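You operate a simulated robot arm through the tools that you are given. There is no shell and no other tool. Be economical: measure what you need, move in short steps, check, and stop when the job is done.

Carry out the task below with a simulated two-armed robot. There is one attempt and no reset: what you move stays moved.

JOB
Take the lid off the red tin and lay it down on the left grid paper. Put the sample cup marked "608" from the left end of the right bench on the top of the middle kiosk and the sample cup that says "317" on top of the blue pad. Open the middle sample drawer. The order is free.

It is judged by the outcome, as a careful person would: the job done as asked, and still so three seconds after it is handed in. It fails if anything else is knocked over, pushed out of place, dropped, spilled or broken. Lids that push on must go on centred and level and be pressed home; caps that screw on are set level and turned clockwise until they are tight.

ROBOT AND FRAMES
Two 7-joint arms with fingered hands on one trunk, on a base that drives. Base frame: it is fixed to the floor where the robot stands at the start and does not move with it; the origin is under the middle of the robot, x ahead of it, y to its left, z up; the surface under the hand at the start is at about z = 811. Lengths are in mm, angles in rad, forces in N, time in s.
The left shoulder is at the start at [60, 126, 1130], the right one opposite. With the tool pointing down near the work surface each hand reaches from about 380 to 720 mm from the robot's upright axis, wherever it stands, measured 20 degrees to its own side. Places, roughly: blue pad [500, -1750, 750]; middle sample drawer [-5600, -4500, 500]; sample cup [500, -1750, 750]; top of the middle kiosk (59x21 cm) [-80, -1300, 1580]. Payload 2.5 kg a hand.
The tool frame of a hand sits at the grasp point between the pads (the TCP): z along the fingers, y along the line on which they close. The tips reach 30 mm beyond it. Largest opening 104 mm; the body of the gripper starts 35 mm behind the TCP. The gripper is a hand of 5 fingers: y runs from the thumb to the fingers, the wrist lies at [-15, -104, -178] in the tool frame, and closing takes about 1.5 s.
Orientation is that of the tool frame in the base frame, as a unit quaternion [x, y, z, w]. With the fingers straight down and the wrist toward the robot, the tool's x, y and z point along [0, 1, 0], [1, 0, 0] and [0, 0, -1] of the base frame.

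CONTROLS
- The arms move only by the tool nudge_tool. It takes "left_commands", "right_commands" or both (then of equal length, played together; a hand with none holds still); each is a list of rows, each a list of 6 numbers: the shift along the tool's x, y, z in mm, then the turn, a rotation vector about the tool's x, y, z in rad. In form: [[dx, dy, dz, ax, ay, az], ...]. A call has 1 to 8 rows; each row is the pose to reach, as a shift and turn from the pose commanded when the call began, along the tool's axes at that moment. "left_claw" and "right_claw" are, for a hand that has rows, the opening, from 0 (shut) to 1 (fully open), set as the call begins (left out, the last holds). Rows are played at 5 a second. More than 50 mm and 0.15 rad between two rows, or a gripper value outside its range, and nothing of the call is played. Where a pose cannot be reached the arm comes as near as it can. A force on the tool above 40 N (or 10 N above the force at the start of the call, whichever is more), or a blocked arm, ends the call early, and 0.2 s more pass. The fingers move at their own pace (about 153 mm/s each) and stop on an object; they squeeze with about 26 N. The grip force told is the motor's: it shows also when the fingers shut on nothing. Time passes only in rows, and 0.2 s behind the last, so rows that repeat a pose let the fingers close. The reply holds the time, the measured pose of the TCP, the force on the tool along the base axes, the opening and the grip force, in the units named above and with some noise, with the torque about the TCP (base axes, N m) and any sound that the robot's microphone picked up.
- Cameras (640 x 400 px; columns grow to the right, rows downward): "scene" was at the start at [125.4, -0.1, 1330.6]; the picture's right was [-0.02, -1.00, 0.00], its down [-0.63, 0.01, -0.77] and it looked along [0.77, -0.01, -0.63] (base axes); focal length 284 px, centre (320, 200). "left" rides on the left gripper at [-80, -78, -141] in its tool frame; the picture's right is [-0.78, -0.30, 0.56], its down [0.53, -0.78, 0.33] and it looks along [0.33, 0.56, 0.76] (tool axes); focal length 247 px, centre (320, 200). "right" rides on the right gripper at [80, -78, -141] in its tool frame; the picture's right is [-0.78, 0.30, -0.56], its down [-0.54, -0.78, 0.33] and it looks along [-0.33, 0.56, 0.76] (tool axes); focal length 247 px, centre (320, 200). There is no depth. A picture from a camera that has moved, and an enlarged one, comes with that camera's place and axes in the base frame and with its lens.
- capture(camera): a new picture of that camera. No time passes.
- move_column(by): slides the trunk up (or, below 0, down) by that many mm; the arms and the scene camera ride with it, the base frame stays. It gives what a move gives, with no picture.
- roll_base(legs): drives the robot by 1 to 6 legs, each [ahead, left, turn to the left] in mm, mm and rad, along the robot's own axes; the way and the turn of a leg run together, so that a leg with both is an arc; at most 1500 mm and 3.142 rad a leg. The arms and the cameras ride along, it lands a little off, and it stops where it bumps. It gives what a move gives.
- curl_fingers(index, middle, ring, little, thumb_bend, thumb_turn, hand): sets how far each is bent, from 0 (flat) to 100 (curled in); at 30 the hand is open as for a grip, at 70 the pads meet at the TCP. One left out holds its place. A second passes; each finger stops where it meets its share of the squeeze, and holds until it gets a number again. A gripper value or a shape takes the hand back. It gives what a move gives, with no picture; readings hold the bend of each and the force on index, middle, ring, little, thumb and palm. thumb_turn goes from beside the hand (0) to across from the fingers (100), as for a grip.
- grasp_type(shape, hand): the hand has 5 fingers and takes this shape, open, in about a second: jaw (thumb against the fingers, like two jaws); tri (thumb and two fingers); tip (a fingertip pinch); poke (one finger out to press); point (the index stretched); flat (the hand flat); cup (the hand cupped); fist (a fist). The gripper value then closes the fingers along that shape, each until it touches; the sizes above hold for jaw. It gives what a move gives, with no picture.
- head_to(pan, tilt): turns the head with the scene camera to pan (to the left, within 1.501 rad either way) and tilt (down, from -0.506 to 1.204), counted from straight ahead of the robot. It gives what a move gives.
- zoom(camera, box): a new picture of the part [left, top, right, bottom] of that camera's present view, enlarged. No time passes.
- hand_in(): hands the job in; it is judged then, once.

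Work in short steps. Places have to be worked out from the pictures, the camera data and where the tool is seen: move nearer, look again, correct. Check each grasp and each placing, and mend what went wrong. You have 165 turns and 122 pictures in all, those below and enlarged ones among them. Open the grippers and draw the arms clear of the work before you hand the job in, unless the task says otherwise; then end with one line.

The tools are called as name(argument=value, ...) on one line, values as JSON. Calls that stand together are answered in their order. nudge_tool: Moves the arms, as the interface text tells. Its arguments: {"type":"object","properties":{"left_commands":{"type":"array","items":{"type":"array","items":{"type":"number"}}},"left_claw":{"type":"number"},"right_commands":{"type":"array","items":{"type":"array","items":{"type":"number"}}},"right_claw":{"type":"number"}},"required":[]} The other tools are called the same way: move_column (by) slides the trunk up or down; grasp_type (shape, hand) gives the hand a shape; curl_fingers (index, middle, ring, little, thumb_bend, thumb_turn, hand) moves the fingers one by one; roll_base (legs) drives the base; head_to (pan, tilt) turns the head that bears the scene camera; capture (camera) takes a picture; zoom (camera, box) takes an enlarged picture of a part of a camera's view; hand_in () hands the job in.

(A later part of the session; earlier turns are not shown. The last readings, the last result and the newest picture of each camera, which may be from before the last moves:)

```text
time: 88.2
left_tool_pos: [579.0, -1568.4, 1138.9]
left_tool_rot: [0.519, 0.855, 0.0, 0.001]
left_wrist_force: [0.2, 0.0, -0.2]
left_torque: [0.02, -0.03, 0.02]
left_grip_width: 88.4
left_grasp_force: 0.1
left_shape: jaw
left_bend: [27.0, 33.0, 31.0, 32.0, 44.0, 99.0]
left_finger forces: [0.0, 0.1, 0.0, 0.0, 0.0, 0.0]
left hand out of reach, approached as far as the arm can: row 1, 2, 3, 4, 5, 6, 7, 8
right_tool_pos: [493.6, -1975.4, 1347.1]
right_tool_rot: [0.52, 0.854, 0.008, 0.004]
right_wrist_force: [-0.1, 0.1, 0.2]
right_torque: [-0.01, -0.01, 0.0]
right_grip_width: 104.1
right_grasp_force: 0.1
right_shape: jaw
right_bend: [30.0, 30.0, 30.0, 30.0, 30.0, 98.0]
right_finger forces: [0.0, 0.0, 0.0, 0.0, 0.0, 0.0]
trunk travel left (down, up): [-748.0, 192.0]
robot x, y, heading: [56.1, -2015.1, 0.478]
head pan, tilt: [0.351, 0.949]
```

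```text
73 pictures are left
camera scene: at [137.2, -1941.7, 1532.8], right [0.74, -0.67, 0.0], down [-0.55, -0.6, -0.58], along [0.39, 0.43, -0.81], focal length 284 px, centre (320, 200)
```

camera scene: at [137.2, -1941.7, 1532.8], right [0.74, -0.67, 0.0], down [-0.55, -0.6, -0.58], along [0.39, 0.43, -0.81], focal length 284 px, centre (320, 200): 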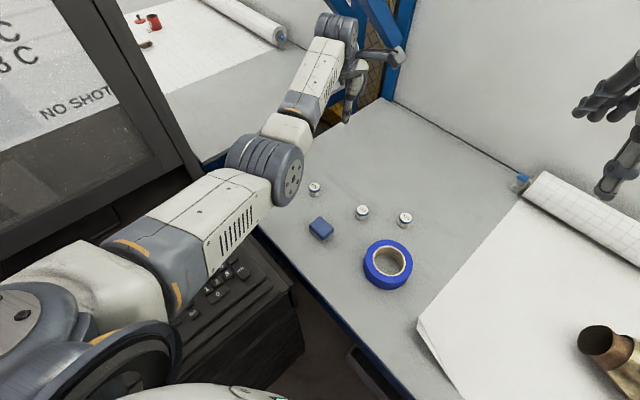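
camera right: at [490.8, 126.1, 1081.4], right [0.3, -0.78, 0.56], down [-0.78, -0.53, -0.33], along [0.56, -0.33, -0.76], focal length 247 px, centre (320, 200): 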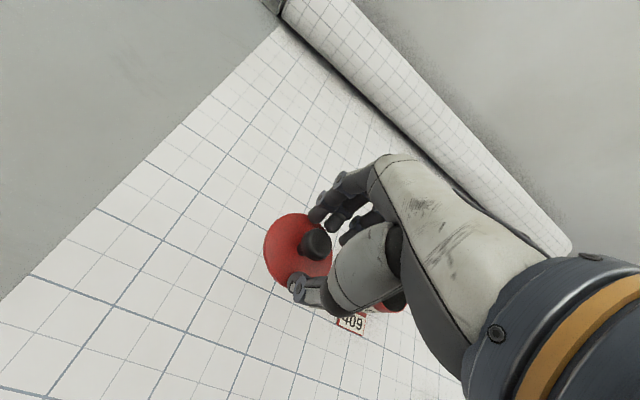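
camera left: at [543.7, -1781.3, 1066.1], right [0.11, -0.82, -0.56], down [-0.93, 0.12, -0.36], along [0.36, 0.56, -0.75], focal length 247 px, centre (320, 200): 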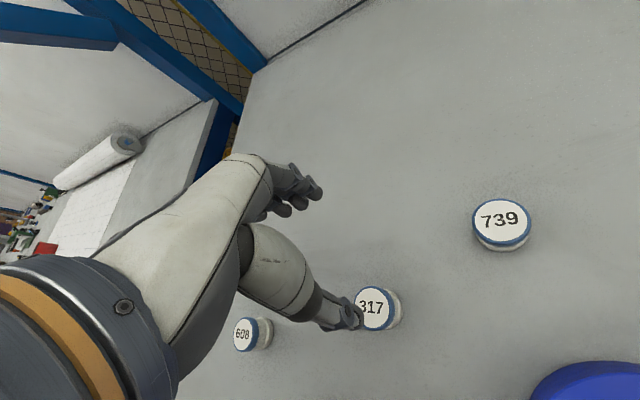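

nudge_tool(left_commands=[[-40, 0, -10, 0, 0, -0.12], [-80, 0, -20, 0, 0, -0.24], [-120, 0, -30, 0, 0, -0.36], [-160, 0, -40, 0, 0, -0.48], [-200, 0, -50, 0, 0, -0.6], [-200, 30, -50, 0, 0, -0.6], [-200, 60, -50, 0, 0, -0.6]])

capture(camera="scene")

```text
time: 89.8
left_tool_pos: [612.4, -1721.6, 1183.1]
left_tool_rot: [0.242, 0.97, 0.0, -0.001]
left_wrist_force: [-0.1, 0.0, 0.7]
left_torque: [0.0, 0.02, -0.01]
left_grip_width: 88.6
left_grasp_force: 0.0
left_shape: jaw
left_bend: [27.0, 33.0, 31.0, 32.0, 44.0, 99.0]
left_finger forces: [0.1, 0.0, 0.0, 0.0, 0.0, 0.1]
left hand out of reach, approached as far as the arm can: row 3, 4, 5, 6, 7
right_tool_pos: [492.8, -1975.0, 1347.8]
right_tool_rot: [0.519, 0.854, 0.008, 0.004]
right_wrist_force: [0.0, -0.8, 0.3]
right_torque: [0.03, 0.0, 0.0]
right_grip_width: 104.0
right_grasp_force: 0.0
right_shape: jaw
right_bend: [30.0, 30.0, 30.0, 30.0, 30.0, 98.0]
right_finger forces: [0.0, 0.1, 0.0, 0.1, 0.2, 0.0]
trunk travel left (down, up): [-748.0, 192.0]
robot x, y, heading: [55.3, -2014.6, 0.482]
head pan, tilt: [0.351, 0.949]
```

```text
72 pictures are left
camera scene: at [137.4, -1943.0, 1532.5], right [0.74, -0.67, 0.0], down [-0.55, -0.6, -0.58], along [0.39, 0.43, -0.81], focal length 284 px, centre (320, 200)
```

scene: 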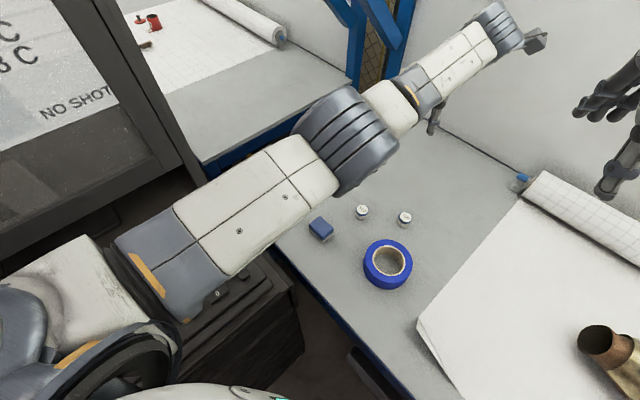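

Rows 1–2 were reached, so the elbow can bend there. I go back toward that pose.

nudge_tool(left_commands=[[33, 8, 8, 0, 0, 0.1], [66, 16, 16, 0, 0, 0.2], [99, 24, 24, 0, 0, 0.3], [132, 32, 32, 0, 0, 0.4], [166, 41, 40, 0, 0, 0.48], [166, 41, 40, 0, 0, 0.48]])

```text
time: 91.2
left_tool_pos: [486.1, -1605.0, 1144.4]
left_tool_rot: [0.467, 0.884, 0.0, 0.0]
left_wrist_force: [0.1, -0.5, 0.5]
left_torque: [0.0, 0.02, -0.01]
left_grip_width: 88.3
left_grasp_force: 0.1
left_shape: jaw
left_bend: [27.0, 33.0, 31.0, 32.0, 44.0, 98.0]
left_finger forces: [0.0, 0.0, 0.0, 0.0, 0.0, 0.0]
right_tool_pos: [493.6, -1975.7, 1348.5]
right_tool_rot: [0.519, 0.855, 0.008, 0.003]
right_wrist_force: [0.4, 0.3, -1.1]
right_torque: [0.02, 0.04, 0.02]
right_grip_width: 104.0
right_grasp_force: 0.0
right_shape: jaw
right_bend: [30.0, 30.0, 30.0, 30.0, 30.0, 98.0]
right_finger forces: [0.0, 0.1, 0.0, 0.1, 0.0, 0.0]
trunk travel left (down, up): [-748.0, 192.0]
robot x, y, heading: [56.7, -2016.3, 0.485]
head pan, tilt: [0.351, 0.949]
```

Regained. Now I lower the trunk by 100 and check the posture.

move_column(by=-100)

nudge_tool(left_commands=[[-30, -3, 10, 0, 0, 0], [-60, -6, 20, 0, 0, 0], [-93, -10, 30, 0, 0, 0], [-93, -10, 70, 0, 0, 0], [-93, -10, 95, 0, 0, 0]])

capture(camera="scene")

capture(camera="left")

```text
time: 92.5
left_tool_pos: [485.7, -1604.0, 1044.7]
left_tool_rot: [0.466, 0.885, 0.0, -0.001]
left_wrist_force: [-0.9, 0.0, -0.4]
left_torque: [0.0, -0.01, -0.01]
left_grip_width: 88.3
left_grasp_force: 0.1
left_shape: jaw
left_bend: [27.0, 33.0, 31.0, 32.0, 44.0, 98.0]
left_finger forces: [0.0, 0.0, 0.0, 0.1, 0.0, 0.1]
right_tool_pos: [492.3, -1974.3, 1248.0]
right_tool_rot: [0.519, 0.855, 0.008, 0.004]
right_wrist_force: [-0.1, -0.1, -0.7]
right_torque: [0.01, 0.0, -0.01]
right_grip_width: 104.0
right_grasp_force: 0.0
right_shape: jaw
right_bend: [30.0, 30.0, 30.0, 30.0, 30.0, 98.0]
right_finger forces: [0.0, 0.0, 0.1, 0.0, 0.1, 0.0]
trunk travel left (down, up): [-648.0, 292.0]
robot x, y, heading: [53.1, -2018.4, 0.482]
head pan, tilt: [0.351, 0.949]
```

```text
time: 93.7
left_tool_pos: [529.1, -1687.9, 949.2]
left_tool_rot: [0.466, 0.885, 0.001, -0.001]
left_wrist_force: [-1.6, 1.1, 0.0]
left_torque: [0.02, 0.03, 0.02]
left_grip_width: 88.1
left_grasp_force: 0.1
left_shape: jaw
left_bend: [27.0, 33.0, 31.0, 32.0, 44.0, 98.0]
left_finger forces: [0.0, 0.1, 0.0, 0.0, 0.0, 0.0]
right_tool_pos: [492.9, -1975.0, 1247.0]
right_tool_rot: [0.519, 0.855, 0.009, 0.005]
right_wrist_force: [1.1, -0.1, 0.2]
right_torque: [0.01, 0.02, 0.03]
right_grip_width: 103.9
right_grasp_force: 0.0
right_shape: jaw
right_bend: [30.0, 30.0, 30.0, 30.0, 30.0, 98.0]
right_finger forces: [0.0, 0.0, 0.0, 0.1, 0.0, 0.0]
trunk travel left (down, up): [-648.0, 292.0]
robot x, y, heading: [51.5, -2015.8, 0.481]
head pan, tilt: [0.351, 0.949]
```

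```text
71 pictures are left
camera scene: at [137.8, -1942.5, 1432.5], right [0.74, -0.67, 0.0], down [-0.55, -0.6, -0.58], along [0.39, 0.43, -0.81], focal length 284 px, centre (320, 200)
```

scene: 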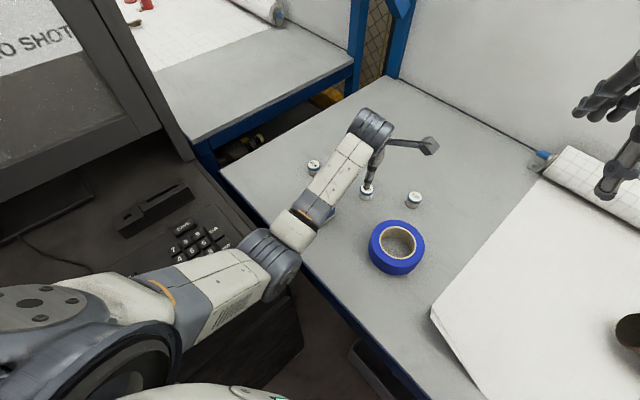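

```text
70 pictures are left
camera left: at [511.6, -1797.4, 1089.9], right [0.19, -0.81, -0.56], down [-0.94, 0.0, -0.33], along [0.27, 0.59, -0.76], focal length 247 px, centre (320, 200)
```

left: 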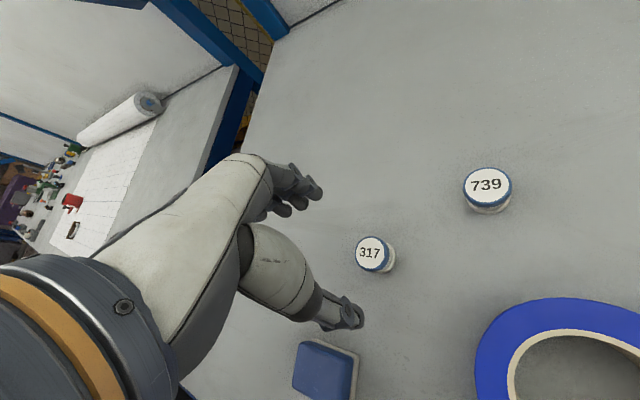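

The elbow is bent and clear. The cup appears at about [537,-1686]; I correct slightly and descend to z 853.

nudge_tool(left_commands=[[-3, 6, 35, 0, 0, 0], [-3, 6, 65, 0, 0, 0], [-3, 6, 85, 0, 0, 0], [-3, 6, 96, 0, 0, 0]])

zoom(camera="left", box=[220, 130, 420, 330])

```text
time: 94.7
left_tool_pos: [536.8, -1686.0, 851.0]
left_tool_rot: [0.466, 0.885, 0.0, -0.001]
left_wrist_force: [-0.1, 1.0, -0.1]
left_torque: [-0.01, 0.0, 0.0]
left_grip_width: 88.6
left_grasp_force: 0.0
left_shape: jaw
left_bend: [27.0, 33.0, 31.0, 32.0, 44.0, 98.0]
left_finger forces: [0.0, 0.1, 0.0, 0.0, 0.1, 0.1]
right_tool_pos: [493.8, -1973.4, 1247.6]
right_tool_rot: [0.52, 0.854, 0.008, 0.004]
right_wrist_force: [0.4, 0.3, 0.6]
right_torque: [0.01, 0.0, 0.0]
right_grip_width: 103.9
right_grasp_force: 0.0
right_shape: jaw
right_bend: [30.0, 30.0, 30.0, 30.0, 30.0, 98.0]
right_finger forces: [0.1, 0.1, 0.0, 0.1, 0.0, 0.0]
trunk travel left (down, up): [-648.0, 292.0]
robot x, y, heading: [53.2, -2019.8, 0.485]
head pan, tilt: [0.351, 0.949]
```

```text
2.00 times, centred on (320, 230) of left
camera zoom: at [518.9, -1796.3, 991.7], right [0.19, -0.81, -0.56], down [-0.94, 0.0, -0.33], along [0.27, 0.59, -0.76], focal length 494 px, centre (320, 140)
```

zoom: 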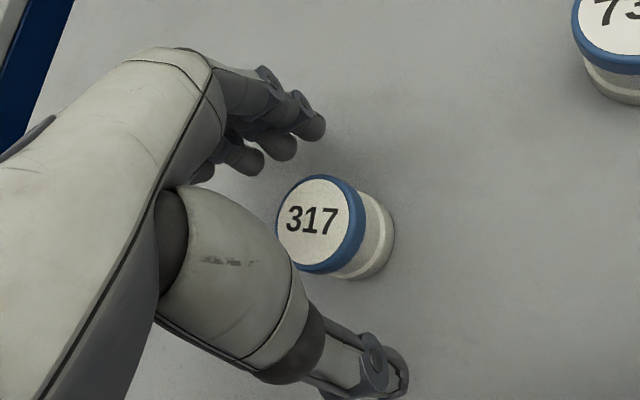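

Cup is centred within 4 mm. I shift and close.

nudge_tool(left_commands=[[-4, 0, 0, 0, 0, 0], [-4, 0, 0, 0, 0, 0], [-4, 0, 0, 0, 0, 0], [-4, 0, 0, 0, 0, 0], [-4, 0, 0, 0, 0, 0], [-4, 0, 0, 0, 0, 0], [-4, 0, 0, 0, 0, 0], [-4, 0, 0, 0, 0, 0]], left_claw=0)

zoom(camera="left", box=[220, 130, 420, 330])

```text
time: 96.5
left_tool_pos: [537.9, -1689.7, 851.0]
left_tool_rot: [0.466, 0.885, 0.001, -0.001]
left_wrist_force: [0.6, -0.5, 0.0]
left_torque: [0.02, -0.03, -0.02]
left_grip_width: 28.4
left_grasp_force: 25.9
left_shape: jaw
left_bend: [74.0, 54.0, 59.0, 56.0, 75.0, 100.0]
left_finger forces: [14.1, 8.0, 0.1, 0.0, 22.6, 0.1]
right_tool_pos: [493.2, -1974.2, 1248.0]
right_tool_rot: [0.52, 0.854, 0.009, 0.004]
right_wrist_force: [0.2, 0.3, 0.1]
right_torque: [0.03, -0.01, -0.05]
right_grip_width: 103.9
right_grasp_force: 0.0
right_shape: jaw
right_bend: [30.0, 30.0, 30.0, 30.0, 30.0, 98.0]
right_finger forces: [0.0, 0.0, 0.0, 0.0, 0.0, 0.0]
trunk travel left (down, up): [-648.0, 292.0]
robot x, y, heading: [52.2, -2016.5, 0.484]
head pan, tilt: [0.351, 0.949]
```

```text
2.00 times, centred on (320, 230) of left
camera zoom: at [520.6, -1798.6, 992.6], right [0.19, -0.81, -0.56], down [-0.94, 0.0, -0.33], along [0.27, 0.59, -0.76], focal length 494 px, centre (320, 140)
```

zoom: 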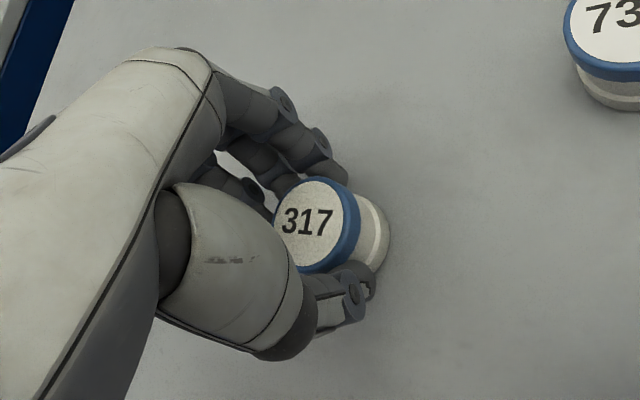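

Firm grip on the body. I lift 70 mm and move over the pad at [411,-1646].

nudge_tool(left_commands=[[0, 0, -10, 0, 0, 0], [0, 0, -40, 0, 0, 0], [0, 0, -70, 0, 0, 0], [27, -20, -70, 0, 0, 0], [54, -40, -70, 0, 0, 0], [81, -60, -70, 0, 0, 0], [108, -80, -70, 0, 0, 0], [108, -80, -70, 0, 0, 0]])

capture(camera="left")

zoom(camera="scene", box=[240, 100, 400, 240])

```text
time: 98.2
left_tool_pos: [471.3, -1660.5, 1014.6]
left_tool_rot: [0.478, 0.873, 0.073, 0.062]
left_wrist_force: [0.0, -0.2, -0.4]
left_torque: [0.0, 0.0, -0.01]
left_grip_width: 28.4
left_grasp_force: 25.8
left_shape: jaw
left_bend: [74.0, 54.0, 59.0, 56.0, 75.0, 100.0]
left_finger forces: [14.2, 8.4, 0.1, 0.0, 22.6, 0.1]
right_tool_pos: [493.6, -1998.5, 1250.4]
right_tool_rot: [0.521, 0.853, 0.017, 0.0]
right_wrist_force: [-1.4, 0.8, 0.9]
right_torque: [-0.01, -0.02, -0.03]
right_grip_width: 103.8
right_grasp_force: 0.2
right_shape: jaw
right_bend: [30.0, 30.0, 30.0, 30.0, 30.0, 98.0]
right_finger forces: [0.1, 0.1, 0.0, 0.0, 0.1, 0.0]
trunk travel left (down, up): [-648.0, 292.0]
robot x, y, heading: [55.0, -2019.6, 0.478]
head pan, tilt: [0.351, 0.949]
stopped in row 8 (left hand): the arm was blocked; the commanded pose is now the measured one
```

```text
67 pictures are left
camera left: at [425.6, -1777.4, 1141.6], right [0.27, -0.77, -0.57], down [-0.87, 0.06, -0.49], along [0.42, 0.63, -0.66], focal length 247 px, centre (320, 200)
```

left: 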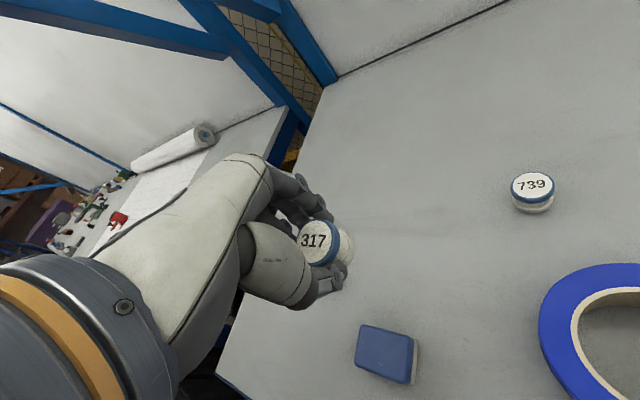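

```text
2.86 times, centred on (320, 170) of scene
camera zoom: at [139.3, -1967.0, 1435.4], right [0.74, -0.68, -0.01], down [-0.55, -0.59, -0.59], along [0.39, 0.44, -0.8], focal length 811 px, centre (320, 286)
```

zoom: 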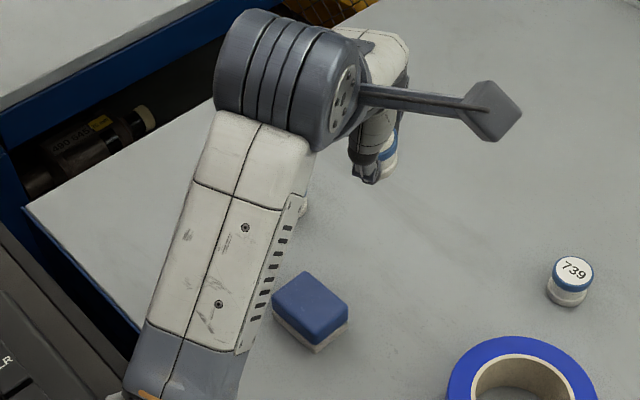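

The elbow touched the kiosk shelf again. I move the hand outward and up, then raise the trunk for this nearer target.

nudge_tool(left_commands=[[0, 25, -10, 0, 0, 0], [0, 50, -20, 0, 0, 0]])

move_column(by=130)

capture(camera="scene")

```text
time: 98.8
left_tool_pos: [499.8, -1608.9, 1016.0]
left_tool_rot: [0.471, 0.878, 0.058, 0.052]
left_wrist_force: [-0.2, -0.1, -0.7]
left_torque: [0.0, 0.03, -0.05]
left_grip_width: 28.2
left_grasp_force: 25.8
left_shape: jaw
left_bend: [74.0, 54.0, 59.0, 56.0, 75.0, 100.0]
left_finger forces: [14.3, 8.4, 0.1, 0.1, 22.6, 0.1]
right_tool_pos: [497.3, -1975.7, 1242.8]
right_tool_rot: [0.521, 0.854, 0.007, 0.003]
right_wrist_force: [1.7, -0.3, 0.1]
right_torque: [-0.01, -0.03, -0.04]
right_grip_width: 103.7
right_grasp_force: 0.2
right_shape: jaw
right_bend: [30.0, 30.0, 30.0, 30.0, 30.0, 98.0]
right_finger forces: [0.0, 0.0, 0.0, 0.0, 0.1, 0.0]
trunk travel left (down, up): [-648.0, 292.0]
robot x, y, heading: [57.4, -2020.7, 0.479]
head pan, tilt: [0.351, 0.949]
```

```text
time: 100.4
left_tool_pos: [499.2, -1613.1, 1151.8]
left_tool_rot: [0.471, 0.878, 0.06, 0.053]
left_wrist_force: [0.6, -0.1, -1.1]
left_torque: [-0.02, -0.04, 0.0]
left_grip_width: 28.3
left_grasp_force: 26.1
left_shape: jaw
left_bend: [74.0, 54.0, 59.0, 56.0, 75.0, 100.0]
left_finger forces: [14.2, 8.4, 0.0, 0.1, 22.6, 0.0]
right_tool_pos: [495.3, -1979.2, 1377.1]
right_tool_rot: [0.521, 0.853, 0.009, 0.005]
right_wrist_force: [-0.1, -0.5, -0.9]
right_torque: [0.01, -0.02, -0.03]
right_grip_width: 103.9
right_grasp_force: 0.1
right_shape: jaw
right_bend: [30.0, 30.0, 30.0, 30.0, 30.0, 98.0]
right_finger forces: [0.0, 0.0, 0.1, 0.0, 0.0, 0.1]
trunk travel left (down, up): [-778.0, 162.0]
robot x, y, heading: [54.9, -2017.0, 0.48]
head pan, tilt: [0.351, 0.949]
```

```text
65 pictures are left
camera scene: at [139.7, -1944.2, 1562.4], right [0.74, -0.67, 0.0], down [-0.55, -0.6, -0.58], along [0.39, 0.43, -0.81], focal length 284 px, centre (320, 200)
```

scene: 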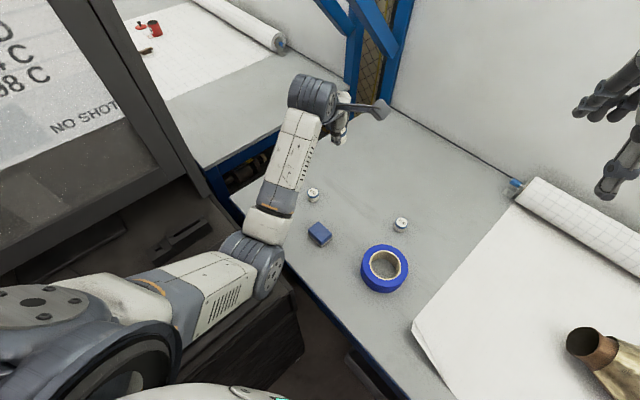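

I level the hand first.

nudge_tool(left_commands=[[0, 0, 0, 0.078, 0.019, -0.008], [0, 0, 0, 0.156, 0.038, -0.015], [0, 0, 0, 0.156, 0.038, -0.015]])

```text
time: 101.2
left_tool_pos: [499.7, -1612.4, 1152.7]
left_tool_rot: [0.467, 0.884, 0.0, 0.0]
left_wrist_force: [-0.1, 0.0, -0.1]
left_torque: [0.02, -0.02, 0.03]
left_grip_width: 28.0
left_grasp_force: 26.8
left_shape: jaw
left_bend: [74.0, 54.0, 59.0, 56.0, 75.0, 100.0]
left_finger forces: [14.2, 8.3, 0.0, 0.0, 22.5, 0.0]
right_tool_pos: [493.7, -1978.4, 1377.1]
right_tool_rot: [0.522, 0.853, 0.008, 0.005]
right_wrist_force: [0.5, -0.4, -0.1]
right_torque: [0.03, -0.04, 0.02]
right_grip_width: 104.0
right_grasp_force: 0.0
right_shape: jaw
right_bend: [30.0, 30.0, 30.0, 30.0, 30.0, 98.0]
right_finger forces: [0.1, 0.1, 0.0, 0.1, 0.0, 0.1]
trunk travel left (down, up): [-778.0, 162.0]
robot x, y, heading: [53.0, -2016.1, 0.484]
head pan, tilt: [0.351, 0.949]
```

nudge_tool(left_commands=[[0, 0, 45, 0, 0, 0], [0, 0, 90, 0, 0, 0], [4, -15, 130, 0, 0, 0], [8, -30, 155, 0, 0, 0], [12, -50, 175, 0, 0, 0], [17, -70, 195, 0, 0, 0], [22, -93, 210, 0, 0, 0], [22, -93, 210, 0, 0, 0]])

capture(camera="scene")

capture(camera="left")

```text
time: 103.0
left_tool_pos: [410.1, -1647.5, 940.0]
left_tool_rot: [0.467, 0.884, 0.001, 0.001]
left_wrist_force: [-0.2, -0.7, -0.1]
left_torque: [0.0, 0.0, -0.01]
left_grip_width: 28.2
left_grasp_force: 25.9
left_shape: jaw
left_bend: [74.0, 54.0, 59.0, 56.0, 75.0, 100.0]
left_finger forces: [14.3, 8.5, 0.1, 0.0, 22.5, 0.0]
right_tool_pos: [495.9, -1978.5, 1377.1]
right_tool_rot: [0.52, 0.854, 0.008, 0.003]
right_wrist_force: [-0.6, -0.2, -0.2]
right_torque: [0.0, -0.01, 0.0]
right_grip_width: 103.8
right_grasp_force: 0.1
right_shape: jaw
right_bend: [30.0, 30.0, 30.0, 30.0, 30.0, 98.0]
right_finger forces: [0.0, 0.1, 0.0, 0.0, 0.1, 0.0]
trunk travel left (down, up): [-778.0, 162.0]
robot x, y, heading: [55.1, -2015.7, 0.48]
head pan, tilt: [0.351, 0.949]
```

```text
64 pictures are left
camera scene: at [140.0, -1944.1, 1562.4], right [0.74, -0.67, 0.0], down [-0.55, -0.6, -0.58], along [0.39, 0.43, -0.81], focal length 284 px, centre (320, 200)
```

scene: 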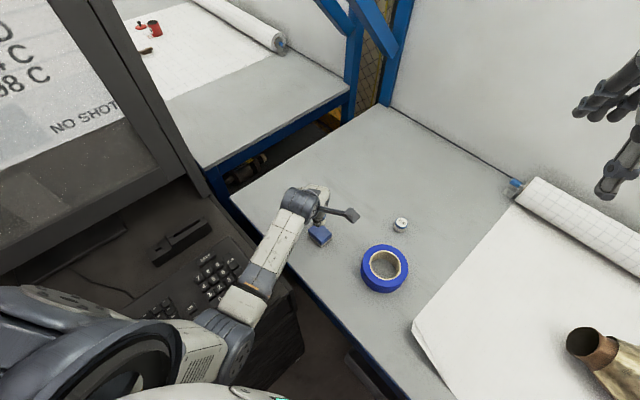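

```text
63 pictures are left
camera left: at [392.5, -1756.7, 1082.5], right [0.19, -0.81, -0.56], down [-0.94, 0.0, -0.33], along [0.27, 0.59, -0.76], focal length 247 px, centre (320, 200)
```

left: 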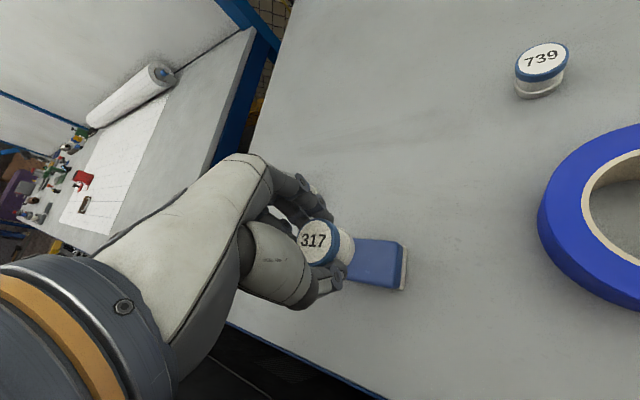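

Cup is over the pad (centre about [412,-1649]). I lower to just above, then to contact.

nudge_tool(left_commands=[[-2, 1, 25, 0, 0, 0], [-2, 1, 48, 0, 0, 0], [-2, 1, 56, 0, 0, 0]])

zoom(camera="left", box=[250, 180, 430, 330])

zoom(camera="scene", box=[270, 170, 370, 260])

```text
time: 103.8
left_tool_pos: [413.0, -1647.9, 886.8]
left_tool_rot: [0.467, 0.884, 0.002, 0.001]
left_wrist_force: [-0.4, 0.3, 2.6]
left_torque: [0.05, -0.04, -0.01]
left_grip_width: 28.4
left_grasp_force: 25.9
left_shape: jaw
left_bend: [74.0, 54.0, 59.0, 56.0, 75.0, 100.0]
left_finger forces: [14.3, 8.6, 0.1, 0.0, 23.0, 0.0]
right_tool_pos: [494.0, -1978.2, 1378.0]
right_tool_rot: [0.521, 0.853, 0.008, 0.004]
right_wrist_force: [0.6, -0.4, 0.3]
right_torque: [-0.01, 0.01, 0.01]
right_grip_width: 104.0
right_grasp_force: 0.1
right_shape: jaw
right_bend: [30.0, 30.0, 30.0, 30.0, 30.0, 98.0]
right_finger forces: [0.0, 0.0, 0.1, 0.0, 0.1, 0.1]
trunk travel left (down, up): [-778.0, 162.0]
robot x, y, heading: [51.9, -2021.9, 0.478]
head pan, tilt: [0.351, 0.949]
```

```text
2.67 times, centred on (340, 255) of left
camera zoom: at [394.1, -1757.4, 1027.9], right [0.2, -0.81, -0.56], down [-0.94, 0.0, -0.34], along [0.27, 0.59, -0.76], focal length 659 px, centre (267, 53)
```

zoom: 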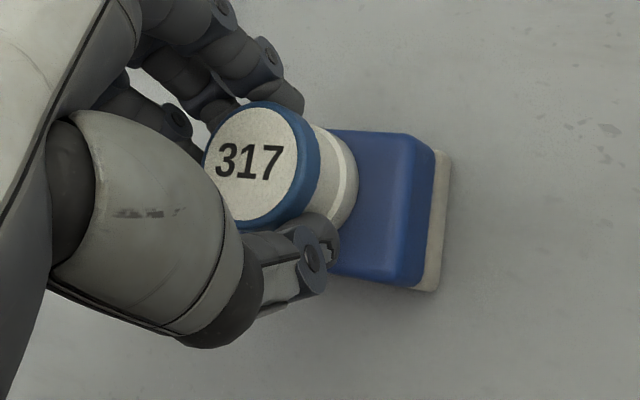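

```text
4.44 times, centred on (320, 215) of scene
camera zoom: at [139.2, -1944.6, 1562.6], right [0.74, -0.67, 0.0], down [-0.55, -0.6, -0.58], along [0.39, 0.43, -0.81], focal length 1262 px, centre (320, 133)
```

zoom: 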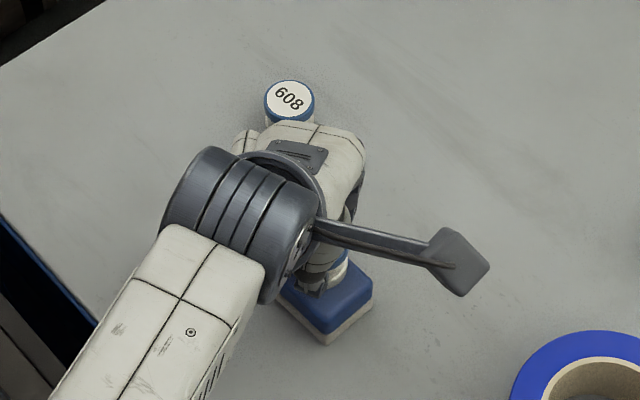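

Contact at TCP z≈887, so the pad top is near 847; the cup sits ~8 mm too far left and 5 mm too far out. I lift, shift and set down again.

nudge_tool(left_commands=[[0, 0, -8, 0, 0, 0], [-4, -8, -8, 0, 0, 0], [-4, -8, -8, 0, 0, 0], [-4, -8, -3, 0, 0, 0]])

zoom(camera="left", box=[250, 180, 430, 330])

```text
time: 104.8
left_tool_pos: [408.2, -1657.1, 890.4]
left_tool_rot: [0.468, 0.884, 0.0, -0.001]
left_wrist_force: [-0.6, -0.4, 0.6]
left_torque: [0.01, 0.02, 0.01]
left_grip_width: 28.4
left_grasp_force: 25.5
left_shape: jaw
left_bend: [74.0, 54.0, 59.0, 56.0, 75.0, 100.0]
left_finger forces: [14.3, 8.7, 0.1, 0.0, 22.5, 0.0]
right_tool_pos: [494.9, -1979.1, 1378.2]
right_tool_rot: [0.52, 0.854, 0.008, 0.004]
right_wrist_force: [0.0, -0.3, -0.7]
right_torque: [-0.03, 0.01, 0.01]
right_grip_width: 104.1
right_grasp_force: 0.0
right_shape: jaw
right_bend: [30.0, 30.0, 30.0, 30.0, 30.0, 98.0]
right_finger forces: [0.0, 0.0, 0.0, 0.0, 0.0, 0.0]
trunk travel left (down, up): [-778.0, 162.0]
robot x, y, heading: [54.7, -2018.7, 0.478]
head pan, tilt: [0.351, 0.949]
```

```text
2.67 times, centred on (340, 255) of left
camera zoom: at [389.6, -1766.3, 1030.2], right [0.19, -0.81, -0.56], down [-0.94, 0.0, -0.33], along [0.27, 0.59, -0.76], focal length 659 px, centre (267, 53)
```

zoom: 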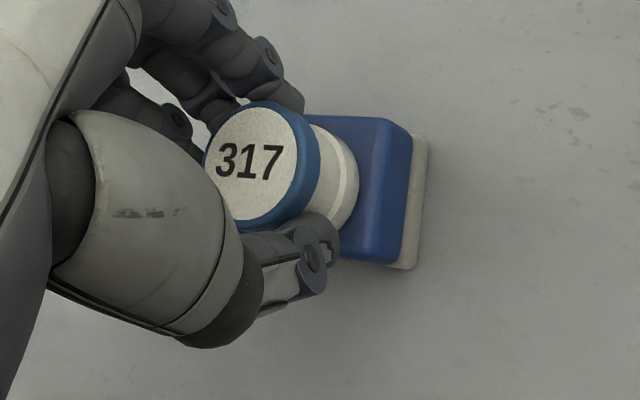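

Well centred now. I lower to contact and release.

nudge_tool(left_commands=[[0, 0, 2, 0, 0, 0], [0, 0, 4, 0, 0, 0]])

nudge_tool(left_commands=[[0, 0, 0, 0, 0, 0], [0, 0, 0, 0, 0, 0], [0, 0, 0, 0, 0, 0], [0, 0, 0, 0, 0, 0], [0, 0, 0, 0, 0, 0]], left_claw=0.85)

zoom(camera="left", box=[250, 180, 430, 330])

```text
time: 105.4
left_tool_pos: [409.0, -1656.3, 886.5]
left_tool_rot: [0.468, 0.884, 0.003, 0.003]
left_wrist_force: [-0.9, -0.8, 8.6]
left_torque: [0.05, -0.07, 0.01]
left_grip_width: 28.7
left_grasp_force: 26.1
left_shape: jaw
left_bend: [74.0, 54.0, 59.0, 56.0, 75.0, 100.0]
left_finger forces: [14.3, 9.2, 0.0, 0.0, 24.0, 0.1]
right_tool_pos: [494.8, -1979.5, 1378.9]
right_tool_rot: [0.521, 0.853, 0.009, 0.004]
right_wrist_force: [-0.7, 0.5, -0.3]
right_torque: [-0.01, 0.02, 0.01]
right_grip_width: 103.9
right_grasp_force: 0.0
right_shape: jaw
right_bend: [30.0, 30.0, 30.0, 30.0, 30.0, 98.0]
right_finger forces: [0.0, 0.1, 0.0, 0.0, 0.0, 0.0]
trunk travel left (down, up): [-778.0, 162.0]
robot x, y, heading: [54.0, -2018.2, 0.482]
head pan, tilt: [0.351, 0.949]
```

```text
time: 106.6
left_tool_pos: [409.1, -1656.7, 885.0]
left_tool_rot: [0.467, 0.884, 0.001, 0.001]
left_wrist_force: [0.5, 0.3, 0.5]
left_torque: [0.0, 0.01, 0.01]
left_grip_width: 88.2
left_grasp_force: 0.0
left_shape: jaw
left_bend: [27.0, 33.0, 31.0, 32.0, 44.0, 99.0]
left_finger forces: [0.0, 0.1, 0.0, 0.0, 0.0, 0.0]
right_tool_pos: [494.7, -1978.9, 1377.7]
right_tool_rot: [0.522, 0.853, 0.009, 0.005]
right_wrist_force: [0.2, -0.7, -0.6]
right_torque: [0.01, 0.02, 0.01]
right_grip_width: 103.6
right_grasp_force: 0.0
right_shape: jaw
right_bend: [30.0, 30.0, 30.0, 30.0, 30.0, 98.0]
right_finger forces: [0.0, 0.1, 0.0, 0.0, 0.0, 0.0]
trunk travel left (down, up): [-778.0, 162.0]
robot x, y, heading: [52.3, -2019.3, 0.478]
head pan, tilt: [0.351, 0.949]
```

```text
2.67 times, centred on (340, 255) of left
camera zoom: at [389.6, -1766.0, 1025.4], right [0.19, -0.81, -0.56], down [-0.94, 0.0, -0.33], along [0.27, 0.59, -0.76], focal length 659 px, centre (267, 53)
```

zoom: 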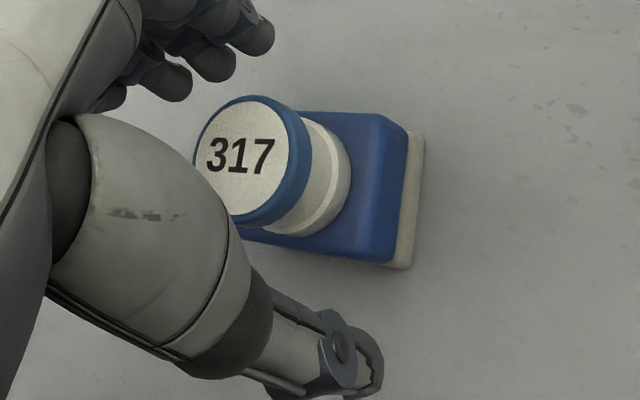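

Cup 317 stands on the pad. I rise straight up and view it.

nudge_tool(left_commands=[[0, 0, -30, 0, 0, 0], [0, 0, -75, 0, 0, 0], [0, 0, -120, 0, 0, 0], [20, 20, -150, 0, 0, 0], [45, 50, -170, 0, 0, 0], [70, 80, -190, 0, 0, 0]])

zoom(camera="scene", box=[260, 150, 440, 300])

```text
time: 108.0
left_tool_pos: [432.4, -1550.4, 1075.5]
left_tool_rot: [0.467, 0.884, 0.0, 0.001]
left_wrist_force: [0.6, 0.2, -0.6]
left_torque: [-0.02, -0.01, 0.01]
left_grip_width: 88.5
left_grasp_force: 0.1
left_shape: jaw
left_bend: [27.0, 33.0, 31.0, 32.0, 44.0, 99.0]
left_finger forces: [0.0, 0.1, 0.0, 0.0, 0.0, 0.1]
right_tool_pos: [495.4, -1977.7, 1377.7]
right_tool_rot: [0.521, 0.854, 0.008, 0.004]
right_wrist_force: [-1.2, 0.0, 0.0]
right_torque: [-0.02, 0.0, 0.0]
right_grip_width: 103.9
right_grasp_force: 0.0
right_shape: jaw
right_bend: [30.0, 30.0, 30.0, 30.0, 30.0, 98.0]
right_finger forces: [0.1, 0.0, 0.0, 0.0, 0.0, 0.1]
trunk travel left (down, up): [-778.0, 162.0]
robot x, y, heading: [56.4, -2015.6, 0.478]
head pan, tilt: [0.351, 0.949]
```

```text
2.67 times, centred on (350, 225) of scene
camera zoom: at [139.8, -1943.5, 1562.4], right [0.74, -0.67, 0.0], down [-0.55, -0.6, -0.58], along [0.39, 0.43, -0.81], focal length 757 px, centre (240, 133)
```

zoom: 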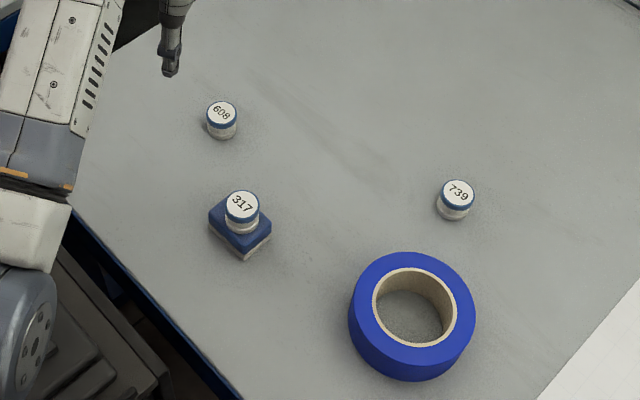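

317 sits centred on the pad. Next 608: I move over it and then lower the trunk 120.

nudge_tool(left_commands=[[-5, 20, 0, 0, 0, 0], [-10, 40, 0, 0, 0, 0], [-14, 60, 0, 0, 0, 0]])

move_column(by=-120)

capture(camera="left")

capture(camera="scene")

```text
time: 108.8
left_tool_pos: [493.9, -1531.0, 1072.6]
left_tool_rot: [0.468, 0.884, 0.0, 0.0]
left_wrist_force: [0.5, 0.2, 0.4]
left_torque: [0.02, -0.01, 0.03]
left_grip_width: 88.0
left_grasp_force: 0.0
left_shape: jaw
left_bend: [27.0, 33.0, 31.0, 32.0, 44.0, 99.0]
left_finger forces: [0.0, 0.0, 0.0, 0.0, 0.0, 0.0]
right_tool_pos: [493.7, -1978.3, 1378.0]
right_tool_rot: [0.52, 0.854, 0.009, 0.004]
right_wrist_force: [0.8, 0.6, -0.2]
right_torque: [0.0, 0.02, 0.0]
right_grip_width: 104.0
right_grasp_force: 0.0
right_shape: jaw
right_bend: [30.0, 30.0, 30.0, 30.0, 30.0, 98.0]
right_finger forces: [0.0, 0.1, 0.1, 0.1, 0.0, 0.0]
trunk travel left (down, up): [-778.0, 162.0]
robot x, y, heading: [53.4, -2022.2, 0.48]
head pan, tilt: [0.351, 0.949]
```

```text
time: 110.3
left_tool_pos: [490.9, -1530.1, 954.3]
left_tool_rot: [0.467, 0.884, 0.001, 0.001]
left_wrist_force: [0.5, -0.1, -0.6]
left_torque: [0.01, 0.03, -0.01]
left_grip_width: 88.2
left_grasp_force: 0.0
left_shape: jaw
left_bend: [27.0, 33.0, 31.0, 32.0, 44.0, 99.0]
left_finger forces: [0.1, 0.1, 0.0, 0.0, 0.1, 0.1]
right_tool_pos: [494.9, -1978.8, 1258.0]
right_tool_rot: [0.521, 0.854, 0.009, 0.004]
right_wrist_force: [-0.5, -0.2, -0.8]
right_torque: [-0.02, -0.01, -0.01]
right_grip_width: 103.9
right_grasp_force: 0.1
right_shape: jaw
right_bend: [30.0, 30.0, 30.0, 30.0, 30.0, 98.0]
right_finger forces: [0.0, 0.0, 0.1, 0.0, 0.0, 0.0]
trunk travel left (down, up): [-658.0, 282.0]
robot x, y, heading: [56.3, -2018.5, 0.483]
head pan, tilt: [0.351, 0.949]
```

```text
57 pictures are left
camera left: at [474.2, -1639.2, 1095.9], right [0.19, -0.81, -0.56], down [-0.94, 0.0, -0.33], along [0.27, 0.59, -0.76], focal length 247 px, centre (320, 200)
```

left: 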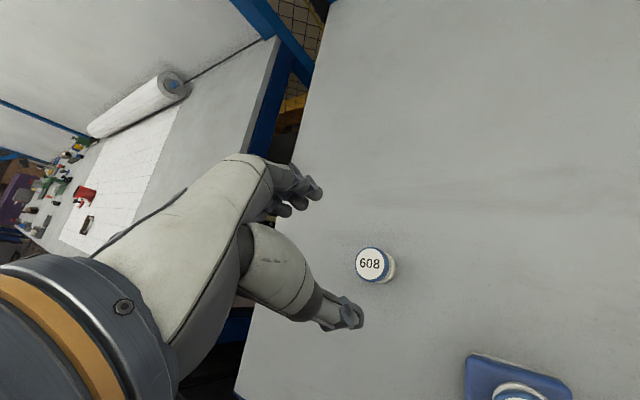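

```text
56 pictures are left
camera scene: at [139.5, -1944.2, 1442.5], right [0.74, -0.67, 0.0], down [-0.55, -0.6, -0.58], along [0.39, 0.43, -0.81], focal length 284 px, centre (320, 200)
```

scene: 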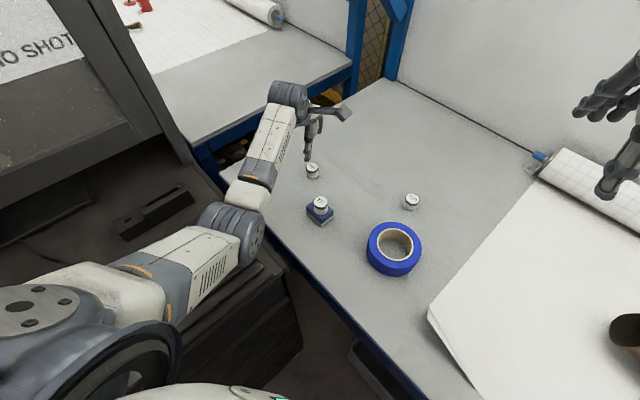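

608 is under the hand at about [493,-1529]. I descend to z 851 and look.

nudge_tool(left_commands=[[0, 3, 35, 0, 0, 0], [0, 3, 70, 0, 0, 0], [0, 3, 90, 0, 0, 0], [0, 3, 103, 0, 0, 0]])

zoom(camera="left", box=[220, 130, 420, 330])

```text
time: 111.3
left_tool_pos: [495.3, -1527.9, 849.7]
left_tool_rot: [0.468, 0.884, 0.002, 0.0]
left_wrist_force: [0.6, 1.2, 0.9]
left_torque: [0.02, -0.02, 0.02]
left_grip_width: 88.0
left_grasp_force: 0.0
left_shape: jaw
left_bend: [27.0, 33.0, 31.0, 32.0, 44.0, 99.0]
left_finger forces: [0.1, 0.0, 0.0, 0.0, 0.0, 0.0]
right_tool_pos: [495.3, -1978.6, 1258.7]
right_tool_rot: [0.521, 0.854, 0.01, 0.004]
right_wrist_force: [0.0, 0.5, -0.3]
right_torque: [-0.01, -0.03, -0.04]
right_grip_width: 104.2
right_grasp_force: 0.0
right_shape: jaw
right_bend: [30.0, 30.0, 30.0, 30.0, 30.0, 98.0]
right_finger forces: [0.1, 0.0, 0.1, 0.0, 0.0, 0.0]
trunk travel left (down, up): [-658.0, 282.0]
robot x, y, heading: [58.6, -2017.6, 0.48]
head pan, tilt: [0.351, 0.949]
```

```text
2.00 times, centred on (320, 230) of left
camera zoom: at [477.9, -1637.0, 991.1], right [0.19, -0.81, -0.56], down [-0.94, 0.0, -0.33], along [0.27, 0.59, -0.76], focal length 494 px, centre (320, 140)
```

zoom: 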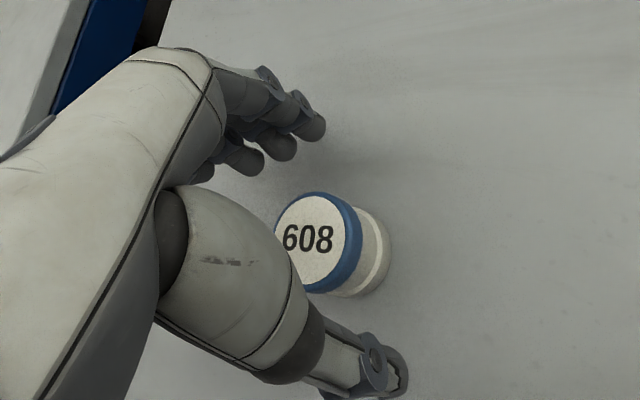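

Cup is ~7 mm nearer the robot than the hand centre; I shift and close.

nudge_tool(left_commands=[[0, -6, 0, 0, 0, 0], [0, -6, 0, 0, 0, 0], [0, -6, 0, 0, 0, 0], [0, -6, 0, 0, 0, 0], [0, -6, 0, 0, 0, 0], [0, -6, 0, 0, 0, 0], [0, -6, 0, 0, 0, 0], [0, -6, 0, 0, 0, 0]], left_claw=0)

zoom(camera="left", box=[220, 130, 420, 330])

```text
time: 113.1
left_tool_pos: [490.4, -1530.9, 849.4]
left_tool_rot: [0.467, 0.884, 0.001, 0.001]
left_wrist_force: [0.3, -0.3, -0.3]
left_torque: [0.0, 0.0, -0.04]
left_grip_width: 28.6
left_grasp_force: 25.6
left_shape: jaw
left_bend: [74.0, 53.0, 59.0, 56.0, 75.0, 100.0]
left_finger forces: [14.1, 8.0, 0.0, 0.1, 22.3, 0.1]
right_tool_pos: [494.3, -1978.6, 1257.4]
right_tool_rot: [0.521, 0.854, 0.009, 0.004]
right_wrist_force: [-0.1, -0.5, -1.2]
right_torque: [0.0, -0.01, 0.0]
right_grip_width: 103.9
right_grasp_force: 0.0
right_shape: jaw
right_bend: [30.0, 30.0, 30.0, 30.0, 30.0, 98.0]
right_finger forces: [0.0, 0.0, 0.0, 0.0, 0.1, 0.1]
trunk travel left (down, up): [-658.0, 282.0]
robot x, y, heading: [54.4, -2021.8, 0.483]
head pan, tilt: [0.351, 0.949]
```

```text
2.00 times, centred on (320, 230) of left
camera zoom: at [473.1, -1640.2, 991.5], right [0.19, -0.81, -0.56], down [-0.94, 0.0, -0.33], along [0.27, 0.59, -0.76], focal length 494 px, centre (320, 140)
```

zoom: 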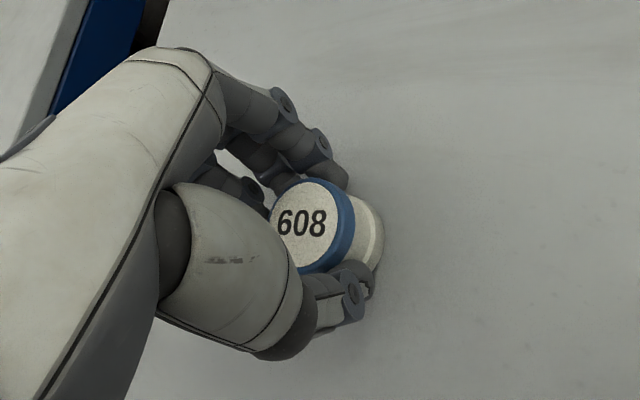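

Held firmly. I raise the trunk 200, then pull the hand in to a compact carrying position.

move_column(by=200)

nudge_tool(left_commands=[[0, -20, -20, 0, 0, 0], [0, -45, -40, 0, 0, 0], [0, -70, -60, 0, 0, 0], [-5, -95, -80, 0, 0, 0], [-10, -120, -100, 0, 0, 0], [-10, -145, -110, 0, 0, 0], [-10, -165, -120, 0, 0, 0], [-10, -185, -130, 0, 0, 0]])

capture(camera="scene")

```text
time: 115.3
left_tool_pos: [491.3, -1530.8, 1049.1]
left_tool_rot: [0.467, 0.884, 0.0, 0.0]
left_wrist_force: [-0.4, -0.2, -0.7]
left_torque: [-0.03, 0.04, -0.02]
left_grip_width: 28.8
left_grasp_force: 26.0
left_shape: jaw
left_bend: [74.0, 53.0, 59.0, 56.0, 75.0, 100.0]
left_finger forces: [14.1, 8.1, 0.0, 0.0, 22.3, 0.1]
right_tool_pos: [497.2, -1979.1, 1457.2]
right_tool_rot: [0.521, 0.853, 0.009, 0.003]
right_wrist_force: [-0.5, 0.1, 0.6]
right_torque: [0.03, -0.01, 0.06]
right_grip_width: 104.1
right_grasp_force: 0.0
right_shape: jaw
right_bend: [30.0, 30.0, 30.0, 30.0, 30.0, 98.0]
right_finger forces: [0.0, 0.0, 0.0, 0.0, 0.0, 0.1]
trunk travel left (down, up): [-858.0, 82.0]
robot x, y, heading: [54.5, -2019.0, 0.481]
head pan, tilt: [0.351, 0.949]
```

```text
time: 117.1
left_tool_pos: [341.7, -1642.7, 1181.4]
left_tool_rot: [0.467, 0.884, 0.001, 0.001]
left_wrist_force: [-0.3, -1.2, -0.6]
left_torque: [0.01, 0.03, 0.01]
left_grip_width: 28.8
left_grasp_force: 26.3
left_shape: jaw
left_bend: [74.0, 53.0, 59.0, 56.0, 75.0, 100.0]
left_finger forces: [14.2, 8.2, 0.1, 0.0, 22.3, 0.0]
right_tool_pos: [494.3, -1978.4, 1458.5]
right_tool_rot: [0.521, 0.853, 0.009, 0.004]
right_wrist_force: [0.3, -0.4, -0.9]
right_torque: [0.0, 0.01, 0.02]
right_grip_width: 104.2
right_grasp_force: 0.0
right_shape: jaw
right_bend: [30.0, 30.0, 30.0, 30.0, 30.0, 98.0]
right_finger forces: [0.0, 0.0, 0.1, 0.0, 0.0, 0.0]
trunk travel left (down, up): [-858.0, 82.0]
robot x, y, heading: [54.4, -2019.3, 0.481]
head pan, tilt: [0.351, 0.949]
```

```text
53 pictures are left
camera scene: at [139.1, -1944.4, 1642.5], right [0.74, -0.67, 0.0], down [-0.55, -0.6, -0.58], along [0.39, 0.43, -0.81], focal length 284 px, centre (320, 200)
```

scene: 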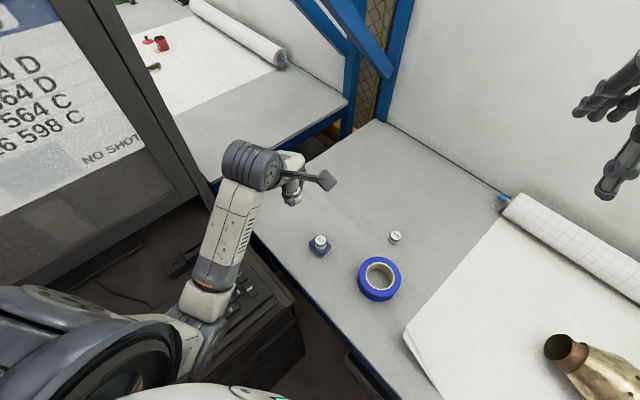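

I drive out along the way I came: turn to heading 0, right, back, then to the aisle beside the kiosks.

roll_base(legs=[[0, 0, -0.481], [0, -125, 0], [-855, 0, 0], [-300, 200, 0]])

head_to(pan=0.5, tilt=0.25)

capture(camera="scene")

```text
time: 125.8
left_tool_pos: [-675.4, -1744.8, 1179.7]
left_tool_rot: [0.66, 0.751, 0.0, 0.0]
left_wrist_force: [0.4, 1.2, -0.3]
left_torque: [-0.01, -0.03, 0.01]
left_grip_width: 28.7
left_grasp_force: 26.2
left_shape: jaw
left_bend: [74.0, 53.0, 59.0, 56.0, 75.0, 100.0]
left_finger forces: [14.2, 8.3, 0.0, 0.1, 22.1, 0.0]
right_tool_pos: [-691.5, -2113.7, 1457.0]
right_tool_rot: [0.705, 0.709, 0.007, 0.005]
right_wrist_force: [-0.5, 0.1, 0.1]
right_torque: [-0.06, -0.02, -0.02]
right_grip_width: 103.8
right_grasp_force: 0.1
right_shape: jaw
right_bend: [30.0, 30.0, 30.0, 30.0, 30.0, 98.0]
right_finger forces: [0.1, 0.0, 0.0, 0.0, 0.0, 0.0]
trunk travel left (down, up): [-858.0, 82.0]
robot x, y, heading: [-1102.7, -1949.5, 0.009]
head pan, tilt: [0.351, 0.949]
```

```text
time: 126.8
left_tool_pos: [-676.2, -1745.0, 1180.7]
left_tool_rot: [0.659, 0.752, 0.001, 0.001]
left_wrist_force: [-0.2, -0.4, -1.2]
left_torque: [0.0, 0.0, -0.01]
left_grip_width: 28.9
left_grasp_force: 26.0
left_shape: jaw
left_bend: [74.0, 53.0, 59.0, 56.0, 75.0, 100.0]
left_finger forces: [14.2, 8.3, 0.1, 0.0, 22.2, 0.0]
right_tool_pos: [-692.0, -2113.0, 1457.5]
right_tool_rot: [0.705, 0.709, 0.007, 0.006]
right_wrist_force: [0.1, 0.2, 0.1]
right_torque: [-0.01, -0.02, -0.01]
right_grip_width: 104.1
right_grasp_force: 0.1
right_shape: jaw
right_bend: [30.0, 30.0, 30.0, 30.0, 30.0, 98.0]
right_finger forces: [0.1, 0.1, 0.0, 0.0, 0.1, 0.1]
trunk travel left (down, up): [-858.0, 82.0]
robot x, y, heading: [-1104.6, -1951.0, 0.012]
head pan, tilt: [0.499, 0.25]
```

```text
52 pictures are left
camera scene: at [-980.4, -1902.4, 1703.0], right [0.49, -0.87, 0.0], down [-0.22, -0.12, -0.97], along [0.85, 0.47, -0.25], focal length 284 px, centre (320, 200)
```

scene: 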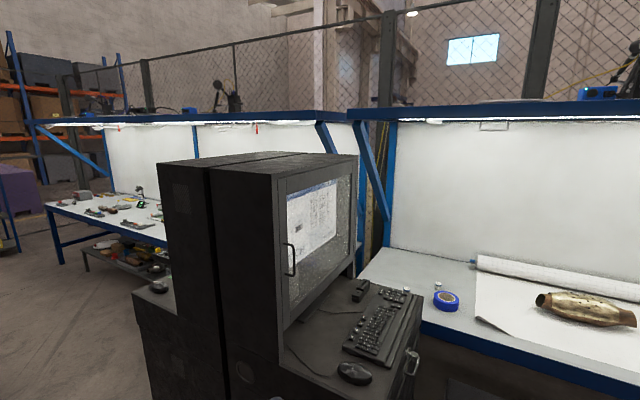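

The tops of both kiosks look empty. I zoom on the top of the middle one.

zoom(camera="scene", box=[140, 130, 380, 230])

```text
2.67 times, centred on (260, 180) of scene
camera zoom: at [-980.4, -1902.4, 1703.0], right [0.49, -0.87, 0.0], down [-0.22, -0.12, -0.97], along [0.85, 0.47, -0.25], focal length 757 px, centre (480, 253)
```

zoom: 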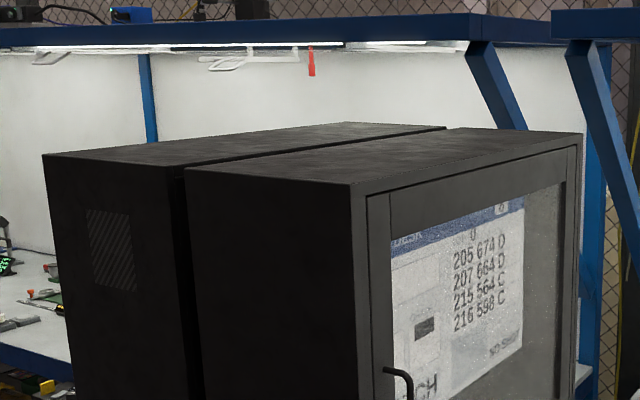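

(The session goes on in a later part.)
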